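You operate a simulated robot arm through the tools that you are given. There is no shell and no other tool.

You are at the controls of a simulated robot arm. One attempt, no reset.

TASK
Move the black hose end to the green-neck bottle, shut the lower drawer, rinse once and shut the valve.
Fine: pull the lower drawer well out first; open the rinse valve, push RINSE, then shut the valve; the rest stays.

It is judged by the outcome, as a careful person would: the job done as asked, and still so three seconds after it is handed in. It fails if anything else is knocked over, pushed out of place, dropped, spilled or broken.

THE ROBOT
A 7-joint arm with a two-finger parallel gripper, fixed in place. Base frame: the origin is on the floor under the middle of its stand, x ahead of it, y to its left, z up. Lengths are in m, angles in rad, forces in N, time in s.
It reaches about 1.247 m from its shoulder. Its first joint turns from -2.304 to 2.304 rad. Payload 3.91 kg.
The tool frame sits at the grasp point between the pads (the TCP): z along the fingers, y along the line on which they close. The tips reach 0.03 m beyond it. Largest opening 0.11 m; finger width 0.02, thickness 0.01; the body of the gripper, 0.048 by 0.112 m, starts 0.055 m behind the TCP.
Orientation is that of the tool frame in the base frame, as a unit quaternion [x, y, z, w]. With the fingers straight down and closing along the base's y, the tool's x points along the base's -x, its y along +y and its z along -z.

THE INTERFACE
- The arm moves only by the tool play_rows. Its argument "deltas" is a list of rows, each a list of 7 numbers: the opening, from 0 (shut) to 1 (fully open), then the shift along the tool's x, y, z in m, then the turn, a rotation vector about the tool's x, y, z in rad. In form: [[jaw, dx, dy, dz, ax, ay, az], ...]. A call has 1 to 20 rows; each row is the pose to reach, as a shift and turn from the pose commanded when the call began, along the tool's axes at that moment. A row lasts 0.2 s, in which the tool goes at most 0.05 m and 0.15 rad; a call with a longer step from one row to the next is refused whole, and so is a gripper value outside its range. Where a pose cannot be reached the arm comes as near as it can. A force on the tool above 40 N (or 10 N above the force at the start of the call, whichever is more), or a blocked arm, ends the call early, and 0.2 s more pass. The fingers move at their own pace (about 0.108 m/s each) and stop on an object; they squeeze with about 24 N. The grip force told is the motor's: it shows also when the fingers shut on nothing. Time passes only in rows, and 0.2 s behind the last, so rows that repeat a pose let the fingers close. It gives the time, the measured TCP pose, the force on the tool (base axes), the opening and the grip force at its end, in the units of the frame above (readings bear some noise), with the torque about the TCP (base axes, N m) and any sound that the robot's microphone picked up, and new pictures: "pictures" is both (left out), scene, wrist or none.
- Cameras (640 x 400 px; columns grow to the right, rows downward): "scene" is fixed at [0.2267, -0.6723, 1.1907]; the picture's right is [0.89, -0.46, 0.00], its down [-0.12, -0.24, -0.96] and it looks along [0.44, 0.85, -0.27] (base axes); focal length 291 px, centre (320, 200). "wrist" rides on the gripper at [0.072, 0.017, -0.103] in the tool frame; the picture's right is [-0.23, 0.97, 0.00], its down [-0.76, -0.18, -0.62] and it looks along [-0.61, -0.14, 0.78] (tool axes); focal length 222 px, centre (320, 200). There is no depth. A picture from a camera that has moved, and an enlarged one, comes with that camera's place and axes in the base frame and with its lens. The place of the scene camera against the robot may be out by one fixed shift of up to 0.025 m in any direction.
- inspect(camera, box): a new picture of the part [left, top, right, bottom] of that camera's present view, enlarged. No time passes.
- finish_job(): hands the job in; it is judged then, once.

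Nothing tells you positions but the pictures and the camera data. Unless the task says otherwise, let go and move clear before handing in.

The tools are called after "Call:" by a JSON object that holds its "fn" and its "kwargs". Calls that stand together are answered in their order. play_rows: Moves the arm, as the interface text tells. Its arguments: {"type":"object","properties":{"deltas":{"type":"array","items":{"type":"array","items":{"type":"number"}}},"pictures":{"type":"string","enum":["both","scene","wrist","none"]}},"required":["deltas"]} The other tools are called the same way: inspect (camera, box) takes an enlarged picture of a part of a camera's view; finish_job () hands the job in.

At the start:

```text
time_s: 0.0
eef_pos: [0.4664, 0.2569, 1.2929]
ee_rot: [0.0, 1.0, 0.0, 0.0]
wrist_force: [0.3, -0.3, -0.2]
torque: [0.0, 0.0, -0.01]
width: 0.1103
gripper_force: 0.0
```

scene: 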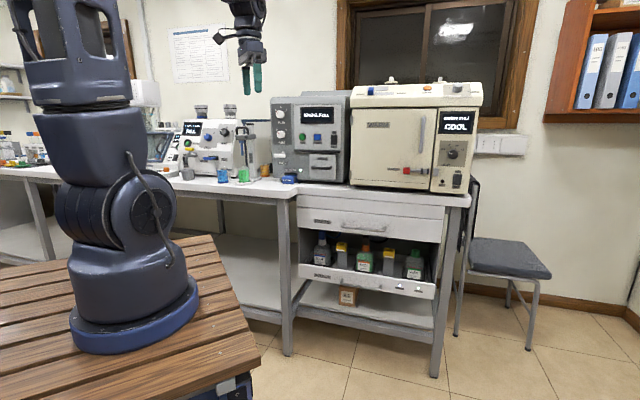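
wrist: 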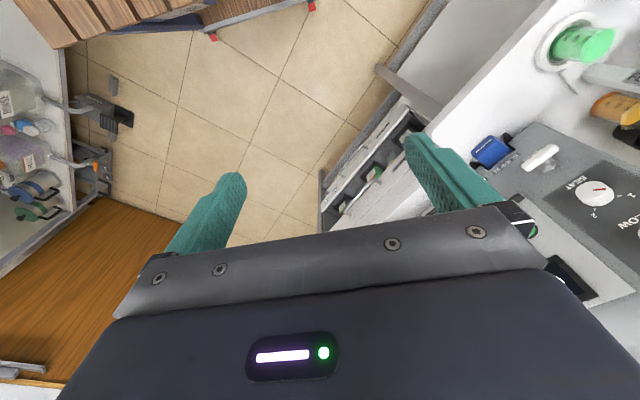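

I see a lab bench with a grey instrument, a cream oven-like unit and a lower drawer holding several bottles; I need closer looks before moving. I'll inspect the scene camera's relevant parts first.

Call:
{"fn": "inspect", "kwargs": {"camera": "scene", "box": [290, 190, 450, 310]}}

Call:
{"fn": "inspect", "kwargs": {"camera": "scene", "box": [260, 80, 380, 190]}}

Call:
{"fn": "inspect", "kwargs": {"camera": "scene", "box": [140, 90, 280, 190]}}

Call:
{"fn": "inspect", "kwargs": {"camera": "scene", "box": [340, 70, 490, 200]}}

Call:
{"fn": "inspect", "kwargs": {"camera": "wrist", "box": [300, 80, 640, 280]}}

```text
3.33 times, centred on (370, 250) of scene
camera zoom: at [0.2267, -0.6723, 1.1907], right [0.89, -0.46, 0.0], down [-0.12, -0.24, -0.96], along [0.44, 0.85, -0.27], focal length 970 px, centre (153, 33)
```

zoom: 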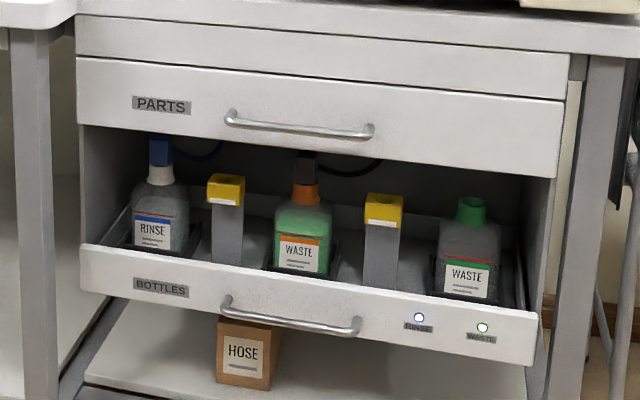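

```text
3.64 times, centred on (320, 135) of scene
camera zoom: at [0.2267, -0.6723, 1.1907], right [0.89, -0.46, 0.0], down [-0.12, -0.24, -0.96], along [0.44, 0.85, -0.27], focal length 1058 px, centre (320, 436)
```

zoom: 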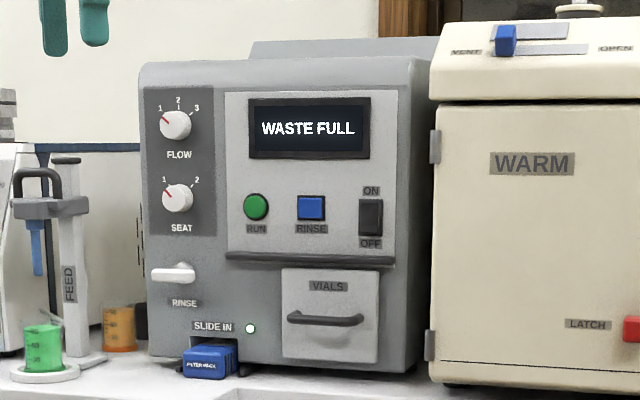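

```text
4.00 times, centred on (210, 140) of scene
camera zoom: at [0.2267, -0.6723, 1.1907], right [0.89, -0.46, 0.0], down [-0.12, -0.24, -0.96], along [0.44, 0.85, -0.27], focal length 1164 px, centre (760, 440)
```

zoom: 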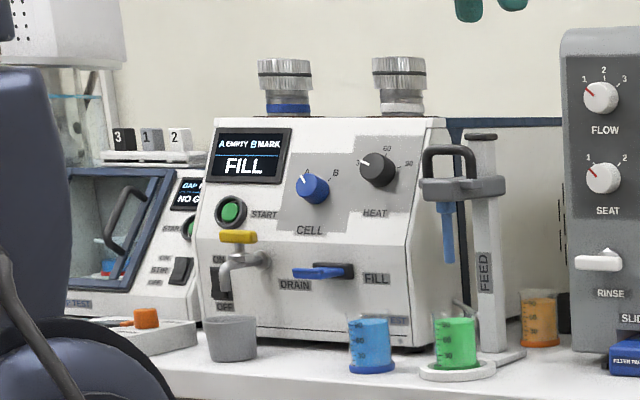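

```text
3.08 times, centred on (415, 135) of scene
camera zoom: at [0.2267, -0.6723, 1.1907], right [0.89, -0.46, 0.0], down [-0.12, -0.24, -0.96], along [0.44, 0.85, -0.27], focal length 895 px, centre (28, 400)
```

zoom: 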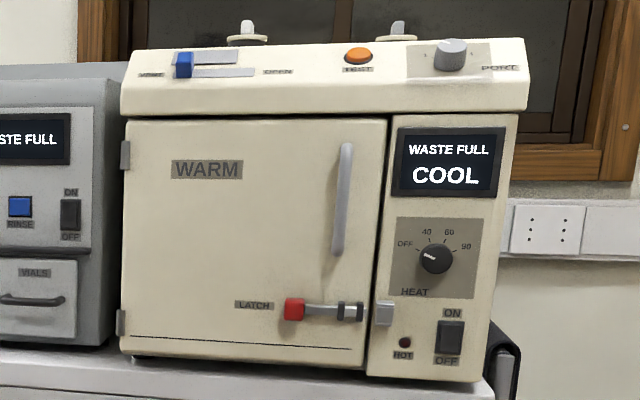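

```text
1.88 times, centred on (470, 180) of wrist
camera zoom: at [0.3945, 0.2738, 1.397], right [0.23, 0.97, 0.0], down [0.76, -0.18, 0.62], along [0.61, -0.14, -0.78], focal length 418 px, centre (38, 238)
```

zoom: 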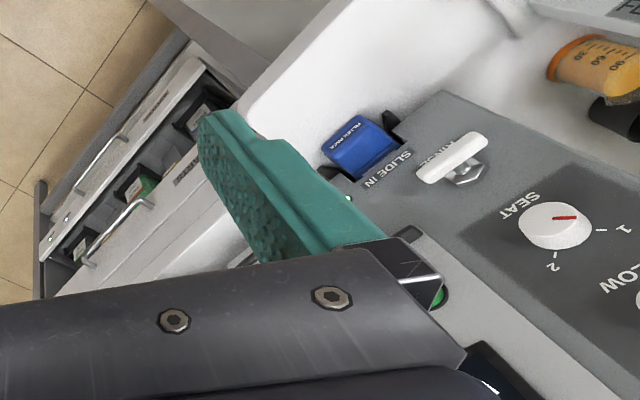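

The lower drawer (BOTTLES) looks shut, with the black hose in the orange-neck bottle and a grey instrument carrying the white RINSE valve lever and blue RINSE button. By triangulating, I put the lower handle near (0.96, 0.31, 0.43), with the bench turned about 50°. I'll move the hand over in front of the bench for a better look.

Call:
{"fn": "play_rows", "kwargs": {"deltas": [[1, -0.0283, -0.0063, 0.0328, 0, 0, -0.0589], [1, -0.0567, -0.0125, 0.0655, 0, 0, -0.1178], [1, -0.085, -0.0188, 0.0983, 0, 0, -0.1767], [1, -0.1133, -0.025, 0.131, 0, 0, -0.2356], [1, -0.1417, -0.0313, 0.1638, 0, 0, -0.2945], [1, -0.17, -0.0375, 0.1965, 0, 0, -0.3534], [1, -0.1983, -0.0438, 0.2293, 0, 0, -0.4123], [1, -0.2267, -0.05, 0.262, 0, 0, -0.4712], [1, -0.255, -0.0563, 0.2948, 0, 0, -0.5301], [1, -0.2833, -0.0625, 0.3275, 0, 0, -0.589], [1, -0.3117, -0.0688, 0.3603, 0, 0, -0.6479], [1, -0.34, -0.075, 0.393, 0, 0, -0.7068]]}}

```text
time_s: 2.6
eef_pos: [0.8058, 0.1801, 0.9018]
ee_rot: [-0.347, 0.938, 0.0, 0.001]
wrist_force: [-0.5, -0.1, 0.6]
torque: [-0.04, -0.01, 0.0]
width: 0.11
gripper_force: 0.1
camera wrist: at [0.7395, 0.1454, 1.0059], right [-0.46, 0.89, 0.0], down [0.69, 0.36, 0.62], along [0.55, 0.29, -0.78], focal length 222 px, centre (320, 200)
```

scene: 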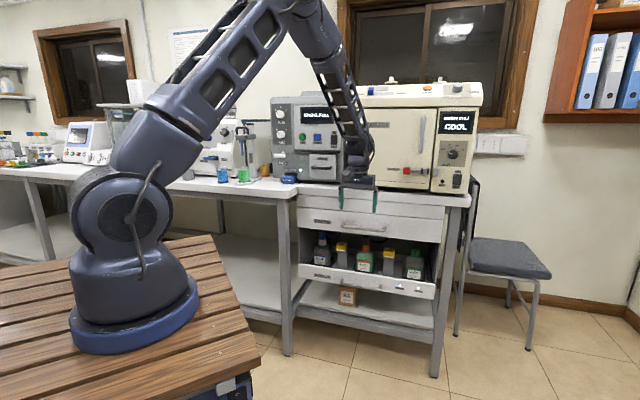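
wrist: 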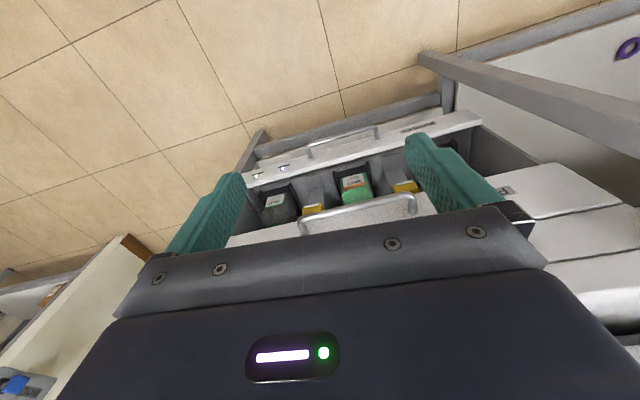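

The hand is now in front of the drawer, and I can see the lower handle and the bottles from above. I'll zoom in to fix the handle and hose positions.

Call:
{"fn": "inspect", "kwargs": {"camera": "wrist", "box": [230, 100, 490, 250]}}

Call:
{"fn": "inspect", "kwargs": {"camera": "scene", "box": [290, 190, 450, 310]}}

```text
2.46 times, centred on (360, 175) of wrist
camera zoom: at [0.7395, 0.1454, 1.0059], right [-0.46, 0.89, 0.0], down [0.69, 0.36, 0.62], along [0.55, 0.29, -0.78], focal length 547 px, centre (222, 262)
```

zoom: 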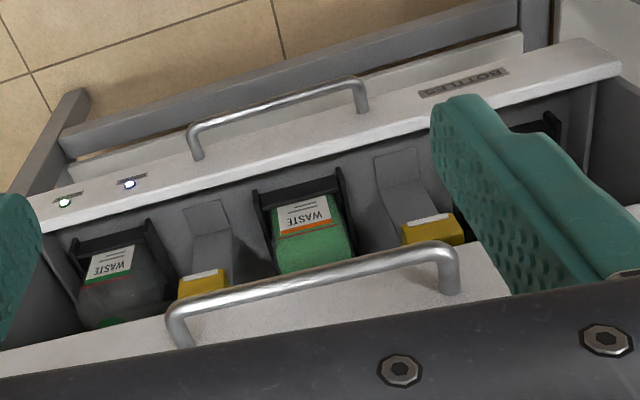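

```text
3.33 times, centred on (370, 250) of scene
camera zoom: at [0.2267, -0.6723, 1.1907], right [0.89, -0.46, 0.0], down [-0.12, -0.24, -0.96], along [0.44, 0.85, -0.27], focal length 970 px, centre (153, 33)
```

zoom: 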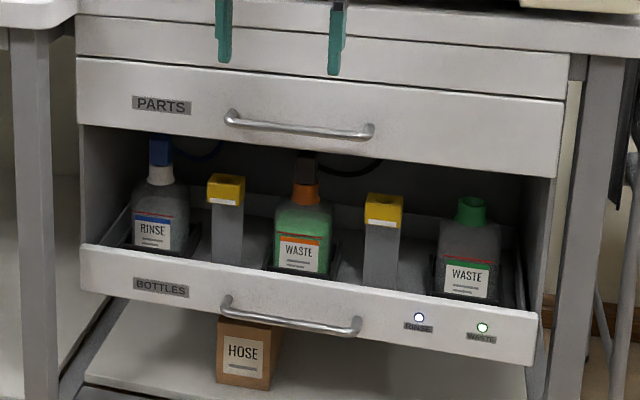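

I see the drawer and handle clearly; the handle centre is near (0.92, 0.30, 0.44) with the drawer facing back along about 43°. Next I'll bring the hand low in front of the handle, pitched forward with the fingers one above the other, for a check before gripping.

Call:
{"fn": "play_rows", "kwargs": {"deltas": [[1, -0.0033, 0.0011, 0.0268, -0.0543, -0.052, 0.1], [1, -0.0066, 0.0022, 0.0537, -0.1086, -0.1041, 0.2], [1, -0.0099, 0.0033, 0.0805, -0.1629, -0.1561, 0.3001], [1, -0.0133, 0.0044, 0.1074, -0.2172, -0.2082, 0.4001], [1, -0.0166, 0.0055, 0.1342, -0.2714, -0.2602, 0.5001], [1, -0.0199, 0.0066, 0.161, -0.3257, -0.3122, 0.6001], [1, -0.0232, 0.0077, 0.1879, -0.38, -0.3643, 0.7001], [1, -0.0265, 0.0088, 0.2147, -0.4343, -0.4163, 0.8002], [1, -0.0298, 0.0099, 0.2416, -0.4886, -0.4684, 0.9002], [1, -0.0331, 0.011, 0.2684, -0.5429, -0.5204, 1.0002], [1, -0.0365, 0.0121, 0.2952, -0.5972, -0.5724, 1.1002], [1, -0.0398, 0.0132, 0.3221, -0.6515, -0.6245, 1.2002], [1, -0.0431, 0.0143, 0.3489, -0.7058, -0.6765, 1.3003], [1, -0.0464, 0.0154, 0.3758, -0.76, -0.7286, 1.4003]]}}

```text
time_s: 5.6
eef_pos: [0.8293, 0.2237, 0.5258]
ee_rot: [0.355, 0.813, 0.423, 0.185]
wrist_force: [-0.2, 0.0, 0.3]
torque: [0.02, 0.05, 0.0]
width: 0.1102
gripper_force: 0.1
camera wrist: at [0.7261, 0.2266, 0.5989], right [0.56, 0.21, 0.8], down [0.07, -0.98, 0.21], along [0.82, -0.06, -0.56], focal length 222 px, centre (320, 200)
```

scene: 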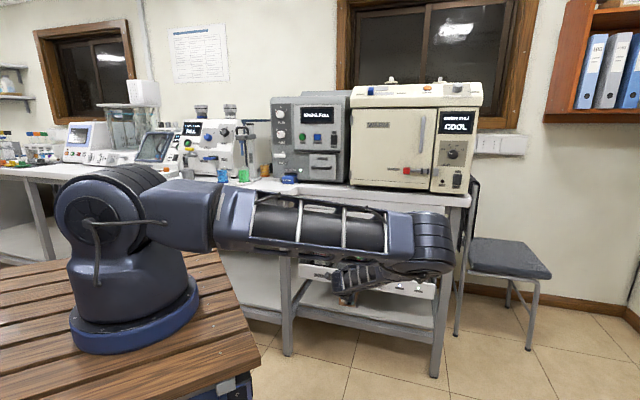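
wrist: 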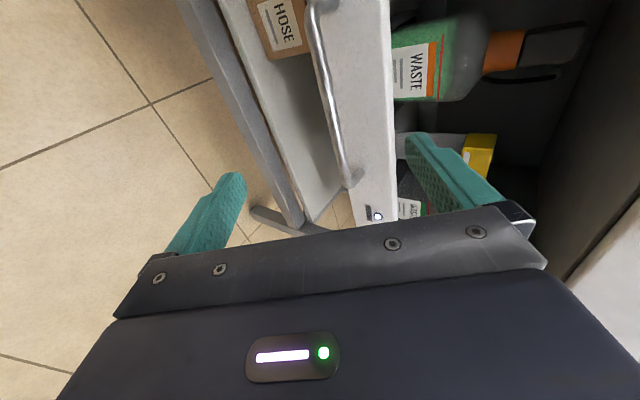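

The camera now shows the handle bar, and combining the views gives its centre at about (0.912, 0.298, 0.473), with the drawer front square at 45° and its top edge near z 0.51. I'll line up with the jaw partly closed and stop short to check.

Call:
{"fn": "play_rows", "kwargs": {"deltas": [[0.5, -0.001, 0.01, 0.0, 0, 0.0155, -0.0109], [0.34, -0.0022, 0.0201, 0.0, 0, 0.0311, -0.0218], [0.34, -0.0022, 0.0201, 0.025, 0, 0.0311, -0.0218], [0.34, -0.0022, 0.0201, 0.055, 0, 0.0311, -0.0218], [0.34, -0.0022, 0.0201, 0.055, 0, 0.0311, -0.0218]]}}

```text
time_s: 6.8
eef_pos: [0.8748, 0.2608, 0.5086]
ee_rot: [0.338, 0.82, 0.427, 0.176]
wrist_force: [-0.3, 0.5, 0.3]
torque: [0.04, -0.01, 0.05]
width: 0.0375
gripper_force: 0.0
camera wrist: at [0.7712, 0.2596, 0.5825], right [0.56, 0.24, 0.8], down [0.11, -0.97, 0.21], along [0.82, -0.03, -0.56], focal length 222 px, centre (320, 200)
```

scene: 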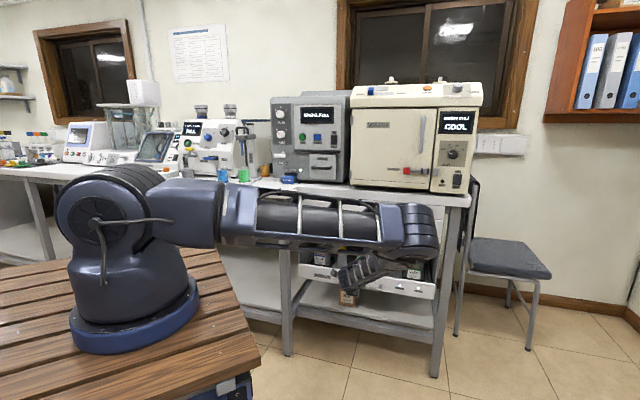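
wrist: 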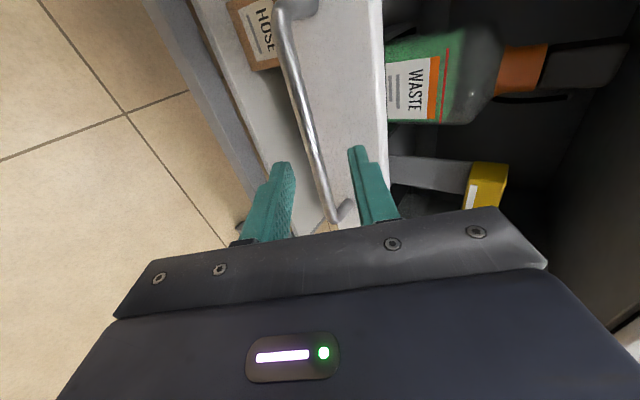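

The bar runs between the fingers as planned. I'll move in the last 5 cm and close on it.

Call:
{"fn": "play_rows", "kwargs": {"deltas": [[0.34, 0, 0, 0.02, 0, 0, 0], [0.34, 0, 0, 0.04, 0, 0, 0], [0.34, 0, 0, 0.05, 0, 0, 0], [0.0, 0, 0, 0.05, 0, 0, 0], [0.0, 0, 0, 0.05, 0, 0, 0], [0.0, 0, 0, 0.05, 0, 0, 0]]}}

```text
time_s: 8.0
eef_pos: [0.903, 0.2867, 0.4737]
ee_rot: [0.34, 0.821, 0.424, 0.174]
wrist_force: [-1.1, -0.9, -4.2]
torque: [-0.13, 0.07, 0.54]
width: 0.0125
gripper_force: 45.7
stopped in row 5: the force on the tool passed its limit at 43 N (the readings are from after the stop); the commanded pose is now the measured one
camera wrist: at [0.7996, 0.2858, 0.5477], right [0.56, 0.24, 0.79], down [0.11, -0.97, 0.22], along [0.82, -0.04, -0.57], focal length 222 px, centre (320, 200)
```

scene: 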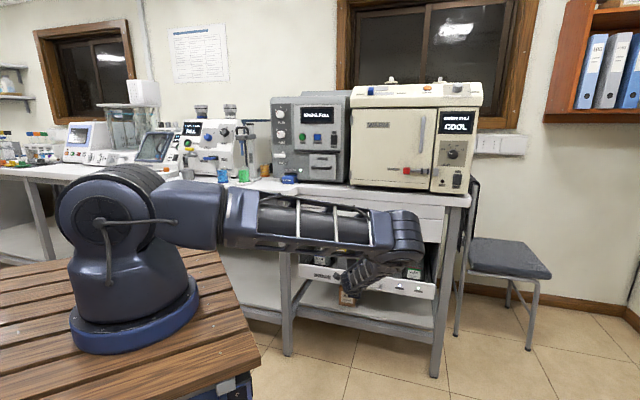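
wrist: 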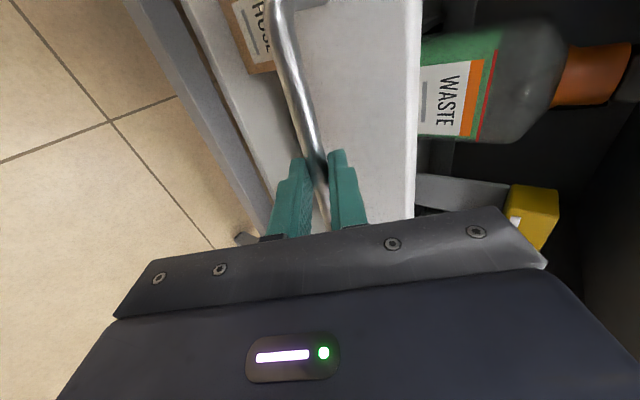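

The fingers hold the bar at 12.5 mm width. I'll pull the drawer straight out along its normal, gently, about 25 cm.

Call:
{"fn": "play_rows", "kwargs": {"deltas": [[0, 0, -0.0058, -0.0081, 0, 0, 0], [0, 0, -0.0145, -0.0204, 0, 0, 0], [0, 0.0001, -0.0261, -0.0367, 0, 0, 0], [0, 0.0001, -0.0377, -0.0529, 0, 0, 0], [0, 0.0001, -0.0493, -0.0692, 0, 0, 0], [0, 0.0001, -0.0609, -0.0855, 0, 0, 0], [0, 0.0002, -0.0725, -0.1018, 0, 0, 0], [0, 0.0002, -0.0841, -0.1181, 0, 0, 0], [0, 0.0002, -0.0957, -0.1344, 0, 0, 0], [0, 0.0002, -0.1073, -0.1507, 0, 0, 0], [0, 0.0003, -0.1189, -0.167, 0, 0, 0], [0, 0.0003, -0.1305, -0.1833, 0, 0, 0], [0, 0.0003, -0.1392, -0.1955, 0, 0, 0], [0, 0.0003, -0.145, -0.2037, 0, 0, 0]]}}

```text
time_s: 11.0
eef_pos: [0.7273, 0.111, 0.474]
ee_rot: [0.341, 0.821, 0.423, 0.174]
wrist_force: [3.1, -9.7, 0.0]
torque: [-0.55, -0.4, -0.42]
width: 0.0127
gripper_force: 44.9
camera wrist: at [0.6234, 0.1095, 0.5479], right [0.56, 0.24, 0.79], down [0.11, -0.97, 0.21], along [0.82, -0.03, -0.57], focal length 222 px, centre (320, 200)
```

scene: 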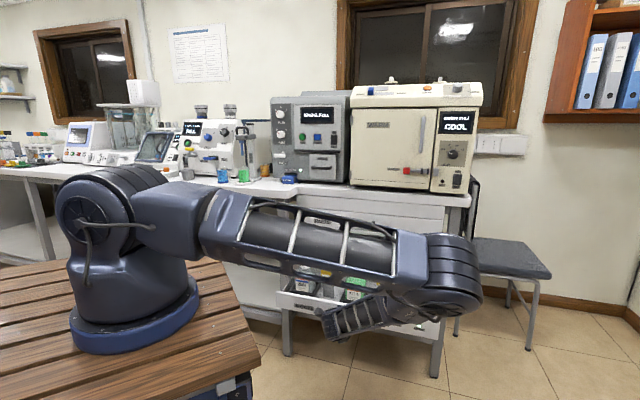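
wrist: 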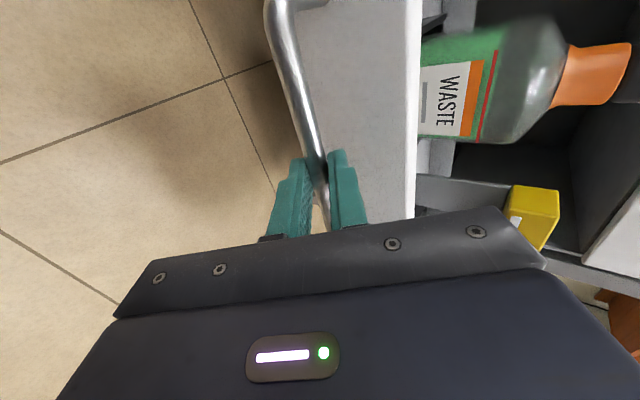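

The drawer is now out by about 25 cm without resistance. I'll let go of the handle, back away, lift and look at the bottles from above.

Call:
{"fn": "play_rows", "kwargs": {"deltas": [[0.34, 0, 0, 0, 0, 0, 0], [0.34, 0, 0, 0, 0, 0, 0], [0.34, 0, 0, -0.03, 0, 0, 0], [0.34, 0, 0, -0.07, 0, 0, 0], [0.34, 0, 0, -0.11, 0, 0, 0], [0.34, 0.0, 0.0326, -0.1332, 0, 0, 0], [0.34, 0.0, 0.0652, -0.1563, 0, 0, 0], [0.34, 0.0, 0.0978, -0.1795, 0, 0, 0], [0.34, 0.0, 0.1304, -0.2026, 0, 0, 0], [0.34, 0.0, 0.163, -0.2258, 0, 0, 0]]}}

```text
time_s: 13.2
eef_pos: [0.6629, 0.0431, 0.7368]
ee_rot: [0.341, 0.821, 0.424, 0.175]
wrist_force: [-0.5, -0.9, -0.4]
torque: [0.0, -0.03, 0.02]
width: 0.0374
gripper_force: 0.0
camera wrist: at [0.5594, 0.0428, 0.81], right [0.56, 0.24, 0.79], down [0.11, -0.97, 0.21], along [0.82, -0.04, -0.57], focal length 222 px, centre (320, 200)
```

scene: 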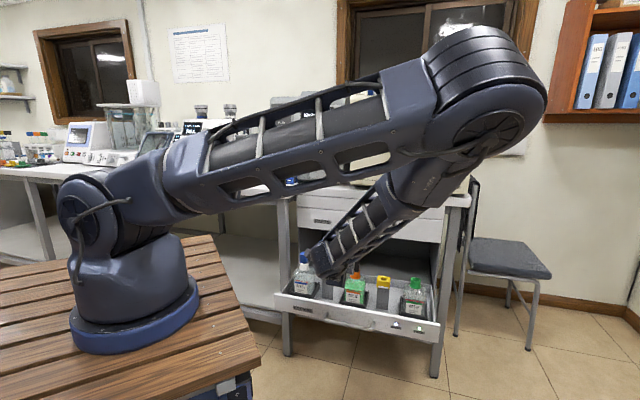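
wrist: 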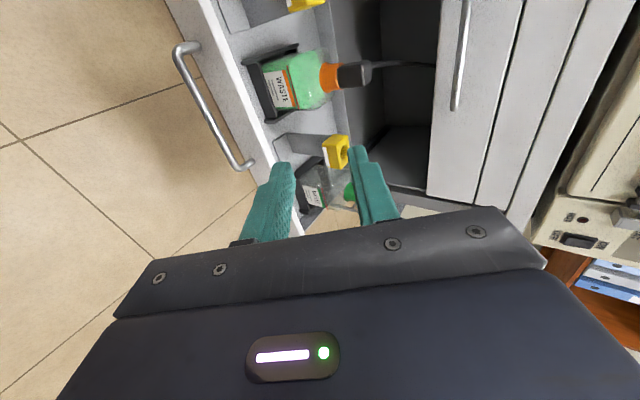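

The drawer is out and the orange-neck bottle with the black hose end is in view. I'll zoom in on it in both cameras.

Call:
{"fn": "inspect", "kwargs": {"camera": "wrist", "box": [200, 20, 460, 180]}}

Call:
{"fn": "inspect", "kwargs": {"camera": "scene", "box": [270, 235, 450, 350]}}

```text
2.46 times, centred on (330, 100) of wrist
camera zoom: at [0.5594, 0.0428, 0.81], right [0.56, 0.24, 0.79], down [0.11, -0.97, 0.21], along [0.82, -0.04, -0.57], focal length 547 px, centre (295, 446)
```

zoom: 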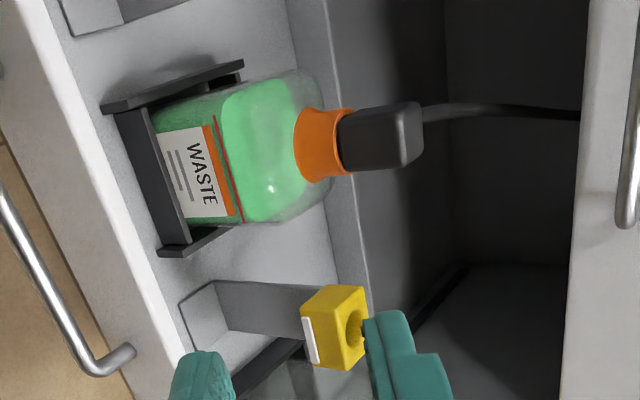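

```text
3.48 times, centred on (360, 292) of scene
camera zoom: at [0.2267, -0.6723, 1.1907], right [0.89, -0.46, 0.0], down [-0.12, -0.24, -0.96], along [0.44, 0.85, -0.27], focal length 1012 px, centre (181, -122)
```

zoom: 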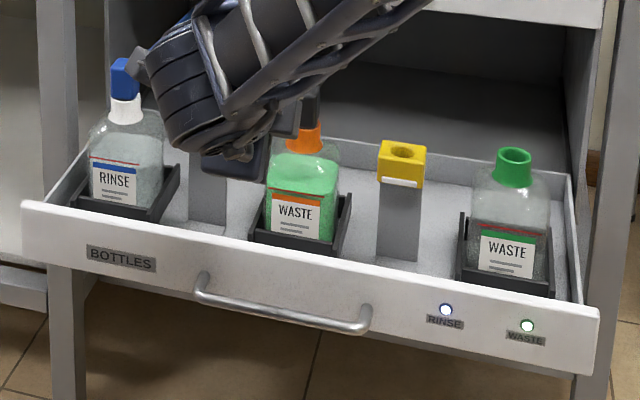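

The black hose end is a block about 45 mm tall on the orange neck near (0.813, 0.206, 0.615–0.66), with the hose leaving toward the cabinet. The open green neck is near (0.975, 0.045, 0.61). I'll turn the hand straight down in front of it with the fingers set to close left–right.

Call:
{"fn": "play_rows", "kwargs": {"deltas": [[0.7, 0.0006, 0.0108, 0.0012, 0.0532, 0.0529, -0.1029], [0.7, 0.0013, 0.0216, 0.0025, 0.1065, 0.1057, -0.2057], [0.7, 0.0019, 0.0324, 0.0037, 0.1597, 0.1586, -0.3086], [0.7, 0.0026, 0.0432, 0.0049, 0.213, 0.2114, -0.4114], [0.7, 0.0032, 0.054, 0.0062, 0.2662, 0.2643, -0.5143], [0.7, 0.0038, 0.0647, 0.0074, 0.3194, 0.3172, -0.6172], [0.7, 0.0045, 0.0755, 0.0086, 0.3727, 0.37, -0.72], [0.7, 0.0051, 0.0863, 0.0098, 0.4259, 0.4229, -0.8229], [0.7, 0.0058, 0.0971, 0.0111, 0.4792, 0.4757, -0.9257], [0.7, 0.0064, 0.1079, 0.0123, 0.5324, 0.5286, -1.0286], [0.7, 0.007, 0.1187, 0.0135, 0.5856, 0.5815, -1.1315], [0.7, 0.0077, 0.1295, 0.0148, 0.6389, 0.6343, -1.2343], [0.7, 0.0083, 0.1403, 0.016, 0.6921, 0.6872, -1.3372], [0.7, 0.0089, 0.151, 0.0172, 0.7453, 0.7401, -1.4401]]}}

```text
time_s: 16.2
eef_pos: [0.7281, 0.1236, 0.8501]
ee_rot: [-0.382, 0.924, -0.001, 0.001]
wrist_force: [-0.2, 0.5, -0.6]
torque: [0.01, -0.02, 0.01]
width: 0.077
gripper_force: 0.1
camera wrist: at [0.6659, 0.0852, 0.953], right [-0.53, 0.85, 0.0], down [0.66, 0.41, 0.62], along [0.53, 0.33, -0.78], focal length 222 px, centre (320, 200)
```

scene: 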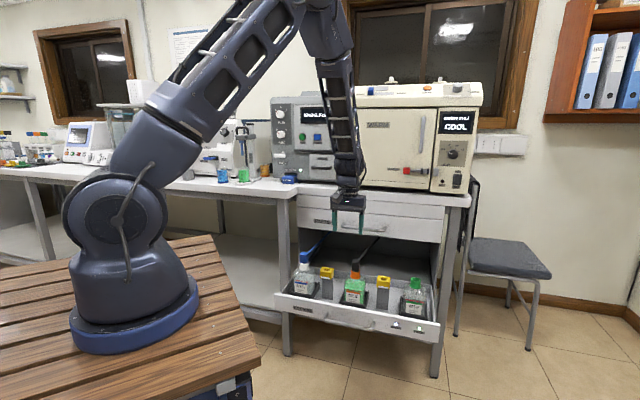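
wrist: 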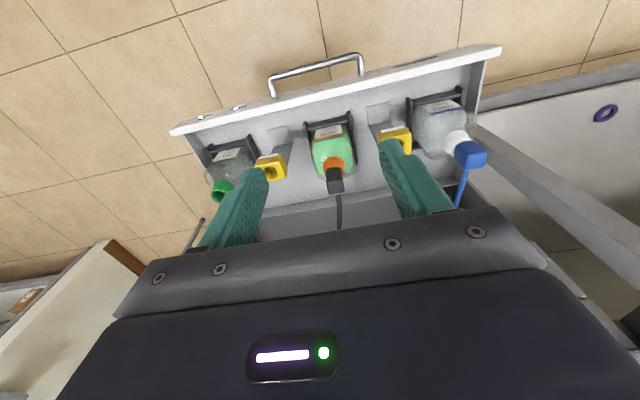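

Now everything is in clear view: black end in the orange neck at the centre, green neck at the left of the picture. I'll enlarge to measure both.

Call:
{"fn": "inspect", "kwargs": {"camera": "wrist", "box": [180, 80, 500, 260]}}

Call:
{"fn": "inspect", "kwargs": {"camera": "scene", "box": [270, 230, 450, 350]}}

```text
2.00 times, centred on (340, 170) of wrist
camera zoom: at [0.6659, 0.0852, 0.953], right [-0.53, 0.85, 0.0], down [0.66, 0.41, 0.62], along [0.53, 0.33, -0.78], focal length 444 px, centre (280, 260)
```

zoom: 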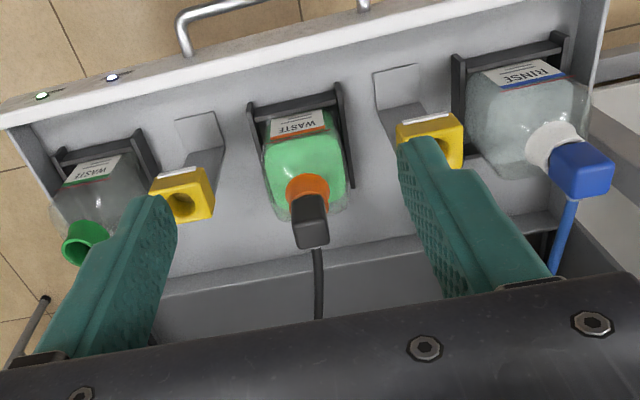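

```text
3.33 times, centred on (360, 290) of scene
camera zoom: at [0.2267, -0.6723, 1.1907], right [0.89, -0.46, 0.0], down [-0.12, -0.24, -0.96], along [0.44, 0.85, -0.27], focal length 970 px, centre (187, -100)
```

zoom: 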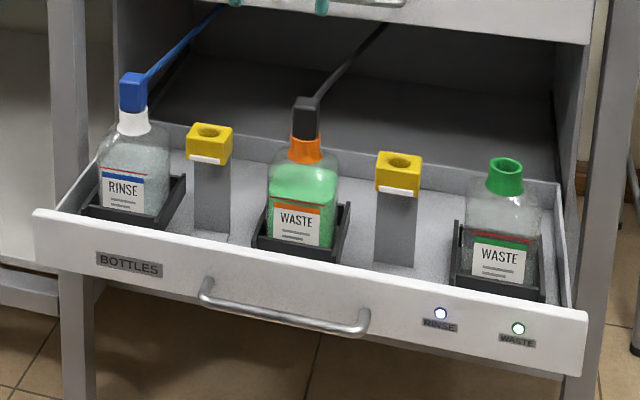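

The hose end is at about (0.825, 0.214), z 0.61–0.66, and the green neck at about (0.985, 0.053). I'll place the open fingers just above the hose end and check the alignment before going down.

Call:
{"fn": "play_rows", "kwargs": {"deltas": [[0.7, -0.0264, -0.0009, 0.01, 0, 0, 0], [0.7, -0.0529, -0.0018, 0.02, 0, 0, 0], [0.7, -0.0793, -0.0028, 0.05, 0, 0, 0], [0.7, -0.1058, -0.0037, 0.085, 0, 0, 0], [0.7, -0.1322, -0.0046, 0.12, 0, 0, 0], [0.7, -0.1322, -0.0046, 0.12, 0, 0, 0]]}}

Call:
{"fn": "inspect", "kwargs": {"camera": "wrist", "box": [180, 80, 500, 260]}}

Call:
{"fn": "inspect", "kwargs": {"camera": "scene", "box": [290, 200, 420, 310]}}

```text
time_s: 17.6
eef_pos: [0.8266, 0.2135, 0.7294]
ee_rot: [-0.383, 0.924, -0.001, 0.001]
wrist_force: [0.3, 0.0, 0.6]
torque: [0.06, -0.01, 0.04]
width: 0.0771
gripper_force: 0.1
camera wrist: at [0.7635, 0.1747, 0.8323], right [-0.53, 0.85, 0.0], down [0.66, 0.41, 0.62], along [0.53, 0.33, -0.78], focal length 222 px, centre (320, 200)
```

scene: 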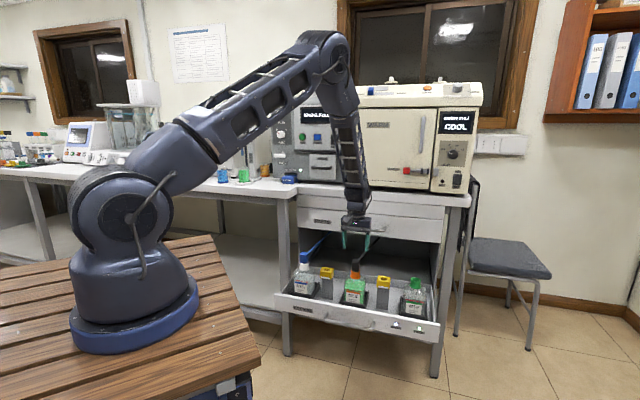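
wrist: 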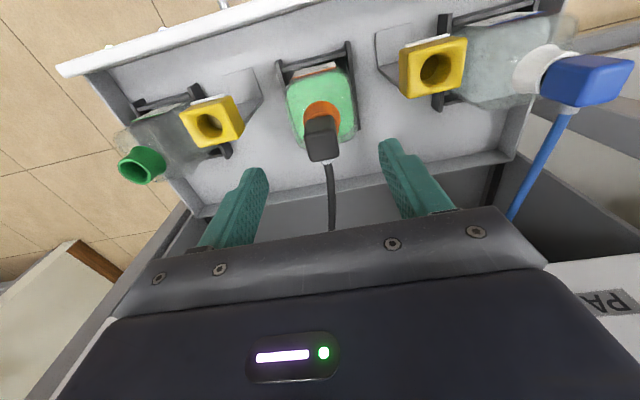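

```text
2.00 times, centred on (340, 170) of wrist
camera zoom: at [0.7635, 0.1747, 0.8323], right [-0.53, 0.85, 0.0], down [0.66, 0.41, 0.62], along [0.53, 0.33, -0.78], focal length 444 px, centre (280, 260)
```

zoom: 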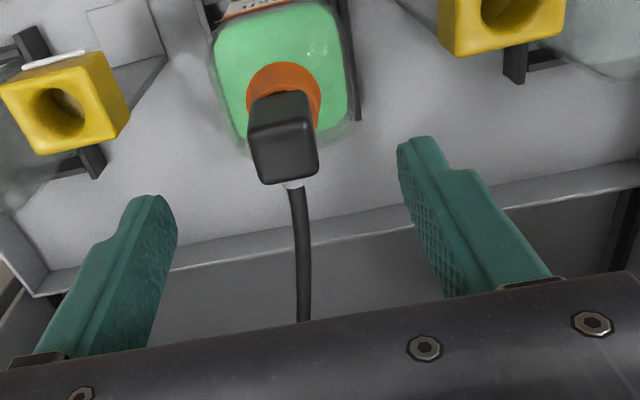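

```text
3.64 times, centred on (355, 255) of scene
camera zoom: at [0.2267, -0.6723, 1.1907], right [0.89, -0.46, 0.0], down [-0.12, -0.24, -0.96], along [0.44, 0.85, -0.27], focal length 1058 px, centre (193, 0)
```

zoom: 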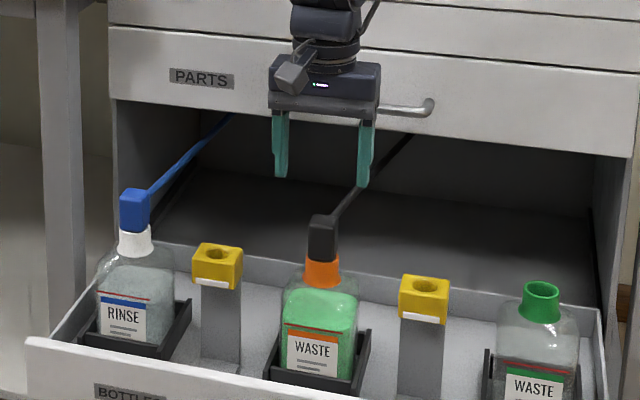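

The hand is centred left–right on the hose end but about 1 cm short in depth. I'll correct that and descend around it.

Call:
{"fn": "play_rows", "kwargs": {"deltas": [[0.7, -0.0055, 0, 0.01, 0, 0, 0], [0.7, -0.011, 0, 0.03, 0, 0, 0], [0.7, -0.011, 0, 0.055, 0, 0, 0], [0.7, -0.011, 0, 0.08, 0, 0, 0], [0.7, -0.011, 0, 0.08, 0, 0, 0]]}}

Call:
{"fn": "inspect", "kwargs": {"camera": "wrist", "box": [180, 80, 500, 260]}}

Call:
{"fn": "inspect", "kwargs": {"camera": "scene", "box": [290, 200, 420, 310]}}

```text
time_s: 18.8
eef_pos: [0.8309, 0.2225, 0.651]
ee_rot: [-0.382, 0.924, 0.0, 0.001]
wrist_force: [-0.7, 0.4, 0.4]
torque: [-0.01, -0.02, 0.05]
width: 0.077
gripper_force: 0.0
camera wrist: at [0.769, 0.1843, 0.7543], right [-0.53, 0.85, 0.0], down [0.66, 0.41, 0.62], along [0.53, 0.33, -0.78], focal length 222 px, centre (320, 200)
```

scene: 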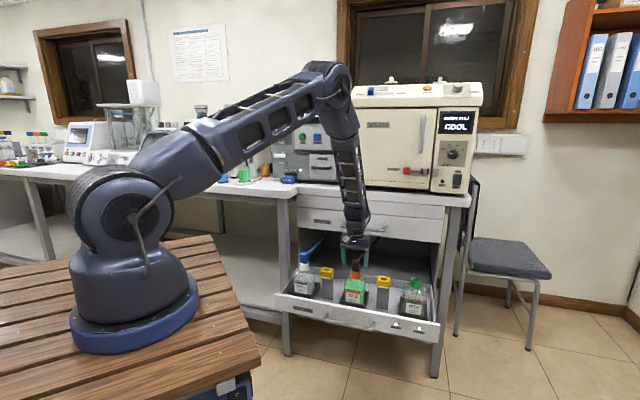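
wrist: 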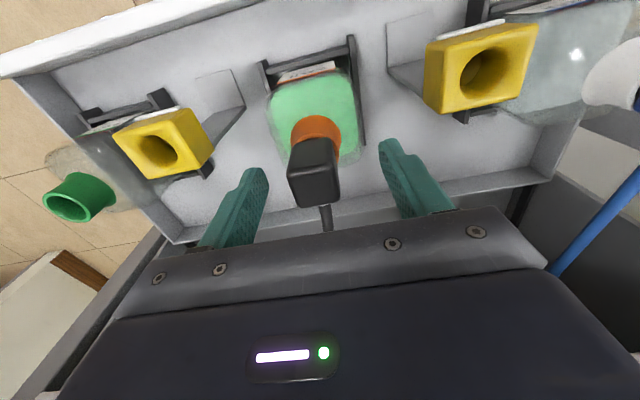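

```text
2.00 times, centred on (340, 170) of wrist
camera zoom: at [0.769, 0.1843, 0.7543], right [-0.53, 0.85, 0.0], down [0.66, 0.41, 0.62], along [0.53, 0.33, -0.78], focal length 444 px, centre (280, 260)
```

zoom: 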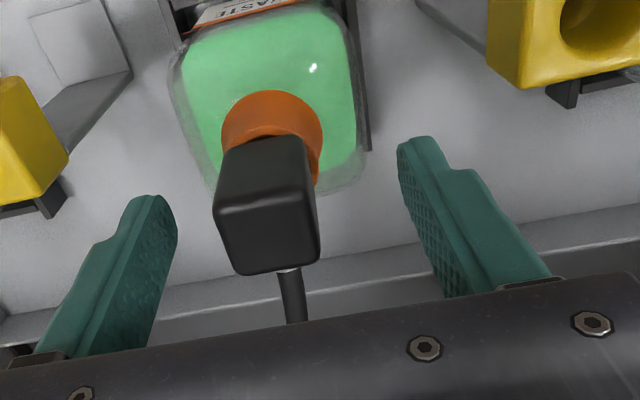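

```text
3.64 times, centred on (355, 255) of scene
camera zoom: at [0.2267, -0.6723, 1.1907], right [0.89, -0.46, 0.0], down [-0.12, -0.24, -0.96], along [0.44, 0.85, -0.27], focal length 1058 px, centre (193, 0)
```

zoom: 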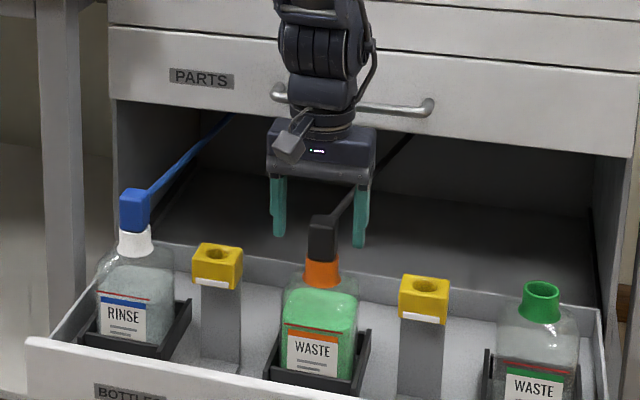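

The fingers straddle the hose end, with the cap top about level with the grasp point. I'll go 12 mm lower, nudge to centre, and close.

Call:
{"fn": "play_rows", "kwargs": {"deltas": [[0.7, -0.003, -0.003, 0.012, 0, 0, 0], [0.7, -0.003, -0.003, 0.012, 0, 0, 0], [0.35, -0.003, -0.003, 0.012, 0, 0, 0], [0.0, -0.003, -0.003, 0.012, 0, 0, 0], [0.0, -0.003, -0.003, 0.012, 0, 0, 0], [0.0, -0.003, -0.003, 0.012, 0, 0, 0]]}}

Call:
{"fn": "inspect", "kwargs": {"camera": "wrist", "box": [180, 80, 500, 260]}}

Call:
{"fn": "inspect", "kwargs": {"camera": "scene", "box": [290, 200, 420, 310]}}

```text
time_s: 20.2
eef_pos: [0.8369, 0.2236, 0.6392]
ee_rot: [-0.381, 0.924, -0.001, 0.002]
wrist_force: [0.1, 0.8, 1.4]
torque: [0.01, 0.0, 0.01]
width: 0.0294
gripper_force: 23.9
camera wrist: at [0.7739, 0.1843, 0.7427], right [-0.53, 0.85, 0.0], down [0.66, 0.41, 0.62], along [0.53, 0.33, -0.78], focal length 222 px, centre (320, 200)
```

scene: 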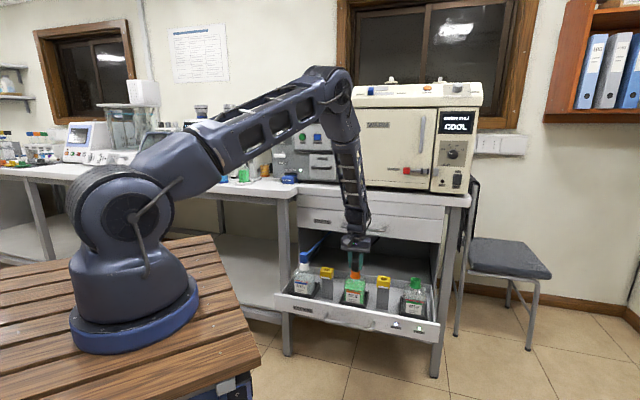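
wrist: 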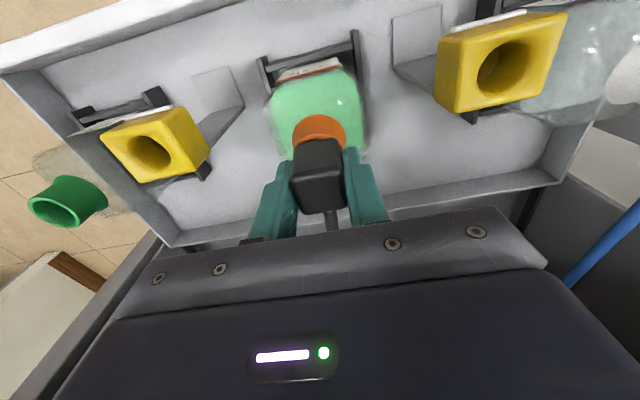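

```text
2.00 times, centred on (340, 170) of wrist
camera zoom: at [0.7739, 0.1843, 0.7427], right [-0.53, 0.85, 0.0], down [0.66, 0.41, 0.62], along [0.53, 0.33, -0.78], focal length 444 px, centre (280, 260)
```

zoom: 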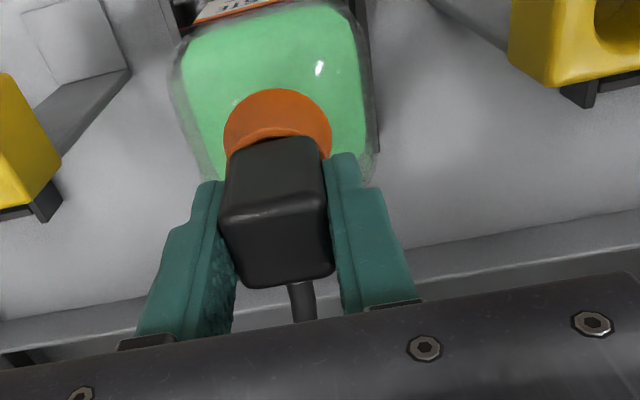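

```text
3.64 times, centred on (355, 255) of scene
camera zoom: at [0.2267, -0.6723, 1.1907], right [0.89, -0.46, 0.0], down [-0.12, -0.24, -0.96], along [0.44, 0.85, -0.27], focal length 1058 px, centre (193, 0)
```

zoom: 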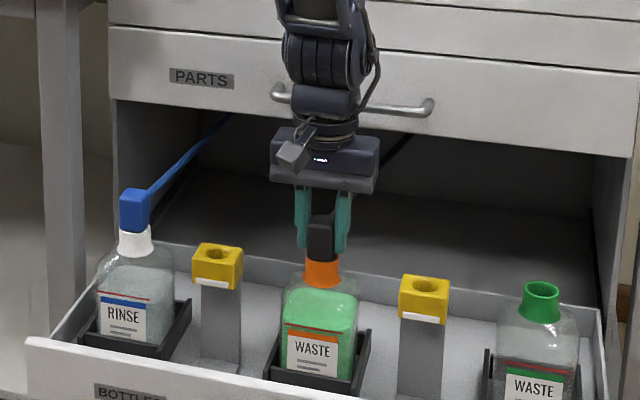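

The hose end is gripped (29 mm wide, 24 N). I'll lift it straight up slowly and see what hangs below it.

Call:
{"fn": "play_rows", "kwargs": {"deltas": [[0, 0, 0, -0.01, 0, 0, 0], [0, 0, 0, -0.025, 0, 0, 0], [0, 0, 0, -0.04, 0, 0, 0], [0, 0, 0, -0.055, 0, 0, 0], [0, 0, 0, -0.07, 0, 0, 0], [0, 0, 0, -0.07, 0, 0, 0]]}}

Call:
{"fn": "inspect", "kwargs": {"camera": "wrist", "box": [180, 80, 500, 260]}}

Call:
{"fn": "inspect", "kwargs": {"camera": "scene", "box": [290, 200, 420, 310]}}

```text
time_s: 21.6
eef_pos: [0.8362, 0.2211, 0.7099]
ee_rot: [-0.382, 0.924, -0.001, 0.0]
wrist_force: [0.5, -0.2, -0.2]
torque: [0.02, 0.01, 0.0]
width: 0.0292
gripper_force: 24.3
camera wrist: at [0.775, 0.1835, 0.8126], right [-0.53, 0.85, 0.0], down [0.66, 0.41, 0.62], along [0.53, 0.33, -0.78], focal length 222 px, centre (320, 200)
```

scene: 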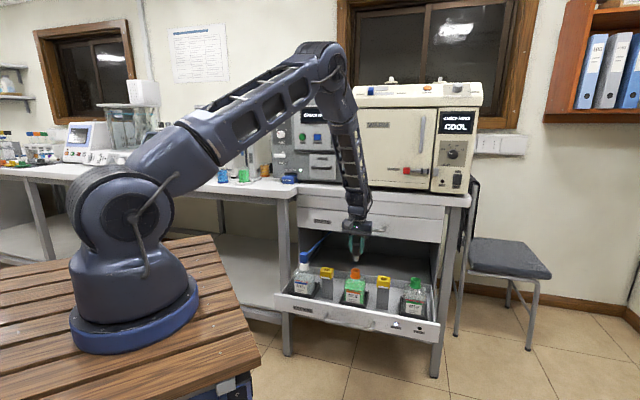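
wrist: 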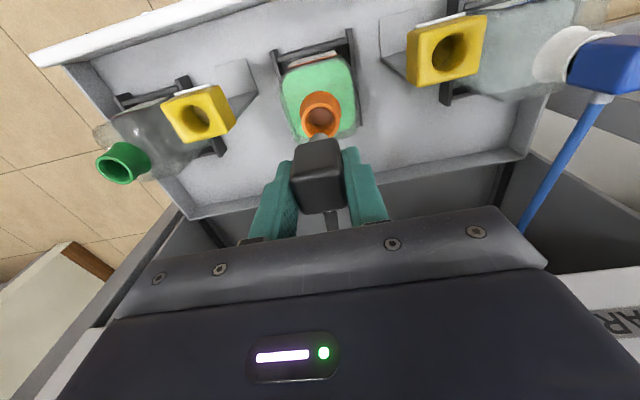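

```text
2.00 times, centred on (340, 170) of wrist
camera zoom: at [0.775, 0.1835, 0.8126], right [-0.53, 0.85, 0.0], down [0.66, 0.41, 0.62], along [0.53, 0.33, -0.78], focal length 444 px, centre (280, 260)
```

zoom: 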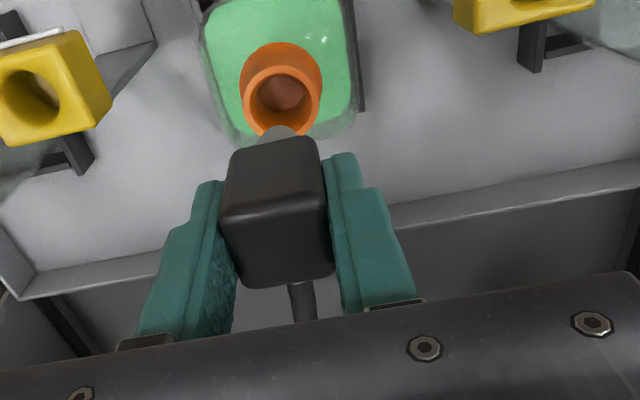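

```text
3.64 times, centred on (355, 255) of scene
camera zoom: at [0.2267, -0.6723, 1.1907], right [0.89, -0.46, 0.0], down [-0.12, -0.24, -0.96], along [0.44, 0.85, -0.27], focal length 1058 px, centre (193, 0)
```

zoom: 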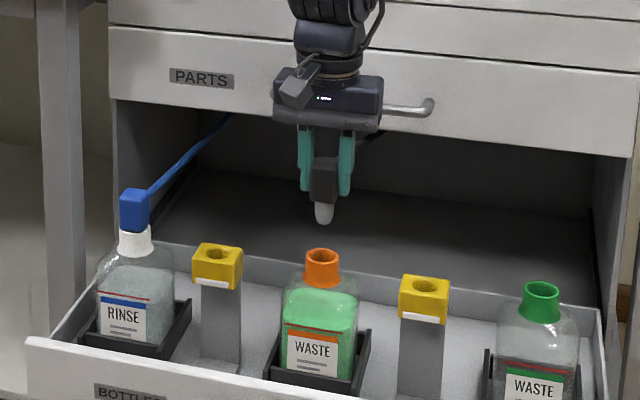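

The hose end is free, with a short tip about 25 mm long below the cap, now about 5 cm above the necks. I'll carry it along the drawer by 0.23 m to above the green neck.

Call:
{"fn": "play_rows", "kwargs": {"deltas": [[0, 0, -0.012, -0.005, 0, 0, 0], [0, 0, -0.035, -0.01, 0, 0, 0], [0, 0, -0.065, -0.01, 0, 0, 0], [0, 0, -0.095, -0.01, 0, 0, 0], [0, 0, -0.125, -0.01, 0, 0, 0], [0, 0, -0.155, -0.01, 0, 0, 0], [0, 0, -0.185, -0.01, 0, 0, 0], [0, 0, -0.21, -0.01, 0, 0, 0], [0, 0, -0.225, -0.01, 0, 0, 0], [0, 0, -0.2315, -0.01, 0, 0, 0], [0, 0, -0.2315, -0.01, 0, 0, 0], [0, 0, -0.2315, -0.01, 0, 0, 0]]}}

Call:
{"fn": "inspect", "kwargs": {"camera": "wrist", "box": [180, 80, 500, 260]}}

Call:
{"fn": "inspect", "kwargs": {"camera": "scene", "box": [320, 200, 450, 310]}}

```text
time_s: 24.2
eef_pos: [1.0023, 0.058, 0.7199]
ee_rot: [-0.382, 0.924, 0.0, 0.002]
wrist_force: [-0.9, -0.7, 0.1]
torque: [0.0, -0.01, 0.02]
width: 0.0293
gripper_force: 24.5
camera wrist: at [0.9391, 0.0198, 0.8233], right [-0.53, 0.85, 0.0], down [0.66, 0.41, 0.62], along [0.53, 0.33, -0.78], focal length 222 px, centre (320, 200)
```

scene: 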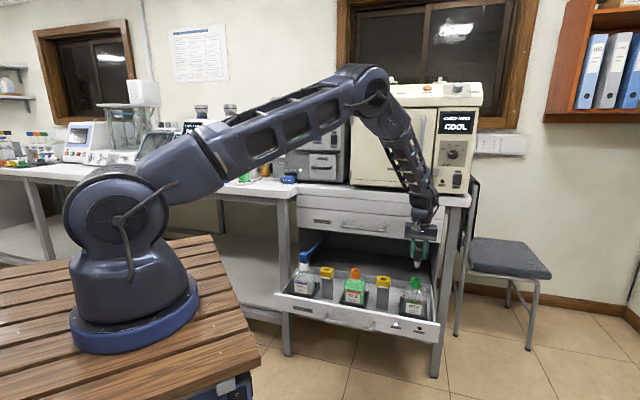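
wrist: 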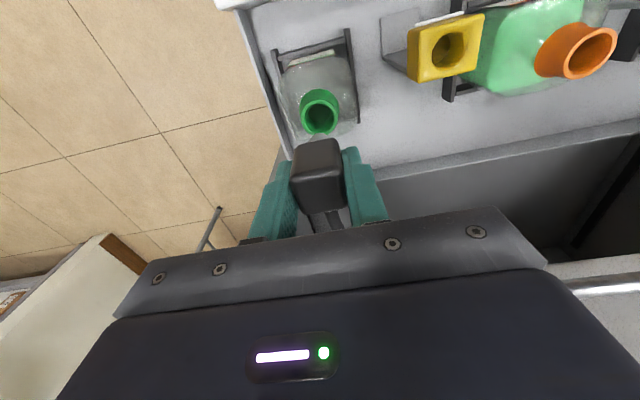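

```text
2.00 times, centred on (340, 170) of wrist
camera zoom: at [0.9391, 0.0198, 0.8233], right [-0.53, 0.85, 0.0], down [0.66, 0.41, 0.62], along [0.53, 0.33, -0.78], focal length 444 px, centre (280, 260)
```

zoom: 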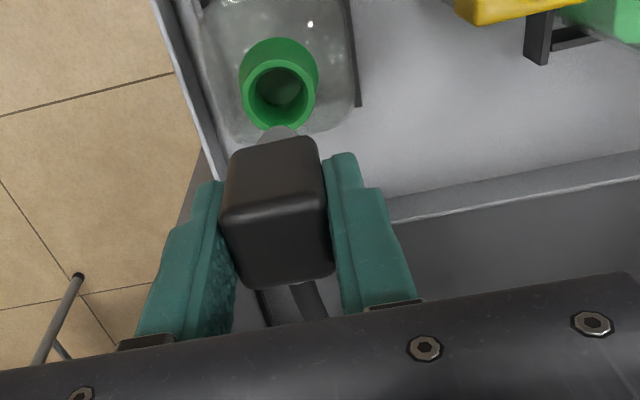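

```text
3.64 times, centred on (385, 255) of scene
camera zoom: at [0.2267, -0.6723, 1.1907], right [0.89, -0.46, 0.0], down [-0.12, -0.24, -0.96], along [0.44, 0.85, -0.27], focal length 1058 px, centre (84, 0)
```

zoom: 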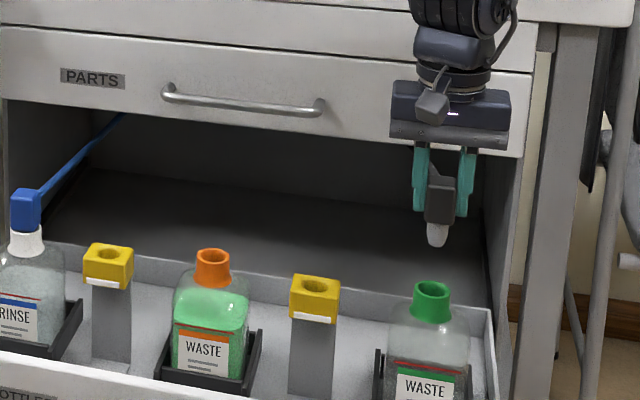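

The tip is lined up over the green neck to about a millimetre (same picture geometry as when it stood over the orange neck). I'll lower it partway and check.

Call:
{"fn": "play_rows", "kwargs": {"deltas": [[0, 0, -0.001, 0.012, 0, 0, 0], [0, 0, -0.001, 0.026, 0, 0, 0], [0, 0, -0.001, 0.04, 0, 0, 0], [0, 0, -0.001, 0.048, 0, 0, 0], [0, 0, -0.001, 0.048, 0, 0, 0]]}}

Call:
{"fn": "inspect", "kwargs": {"camera": "wrist", "box": [180, 80, 500, 260]}}

Call:
{"fn": "inspect", "kwargs": {"camera": "scene", "box": [340, 210, 450, 310]}}

```text
time_s: 25.4
eef_pos: [1.0007, 0.0581, 0.6712]
ee_rot: [-0.383, 0.924, 0.0, 0.001]
wrist_force: [-0.1, -0.5, 0.2]
torque: [-0.01, 0.0, -0.01]
width: 0.0292
gripper_force: 23.7
camera wrist: at [0.9373, 0.0192, 0.7734], right [-0.53, 0.85, 0.0], down [0.66, 0.41, 0.62], along [0.53, 0.33, -0.78], focal length 222 px, centre (320, 200)
```

scene: 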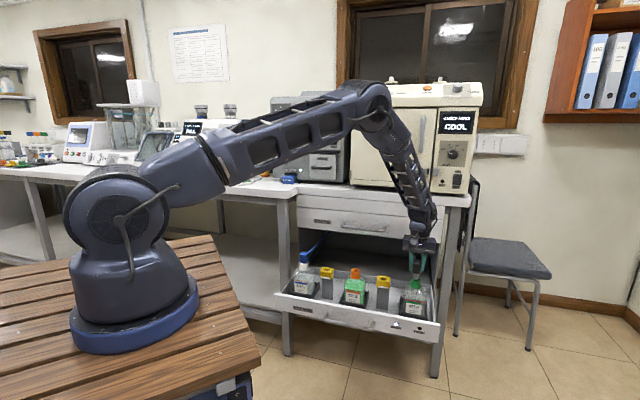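
wrist: 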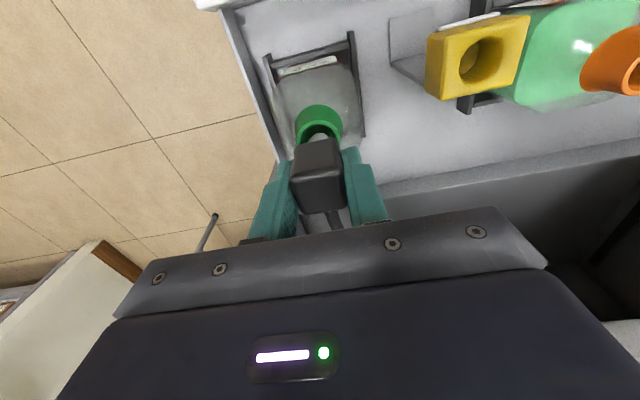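

```text
2.00 times, centred on (340, 170) of wrist
camera zoom: at [0.9373, 0.0192, 0.7734], right [-0.53, 0.85, 0.0], down [0.66, 0.41, 0.62], along [0.53, 0.33, -0.78], focal length 444 px, centre (280, 260)
```

zoom: 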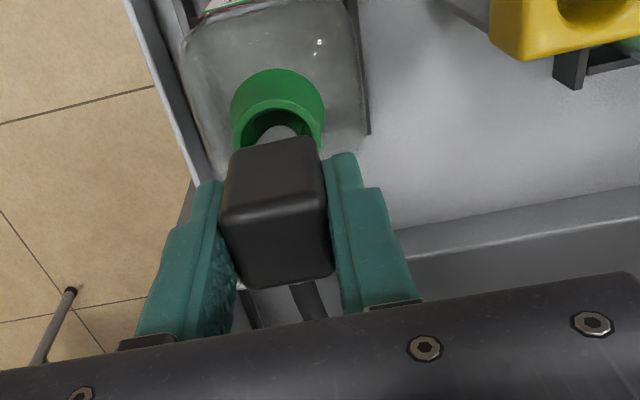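

```text
4.00 times, centred on (395, 260) of scene
camera zoom: at [0.2267, -0.6723, 1.1907], right [0.89, -0.46, 0.0], down [-0.12, -0.24, -0.96], along [0.44, 0.85, -0.27], focal length 1164 px, centre (20, -40)
```

zoom: 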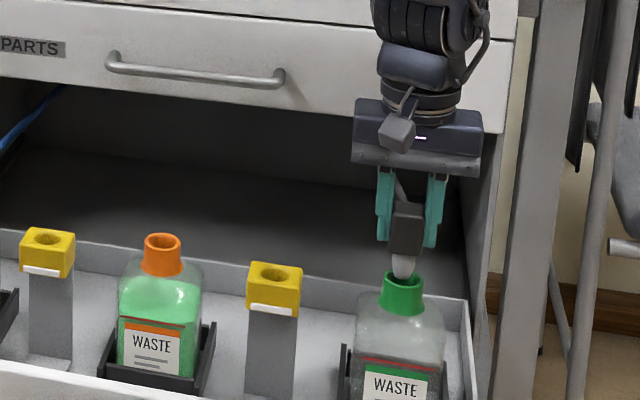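

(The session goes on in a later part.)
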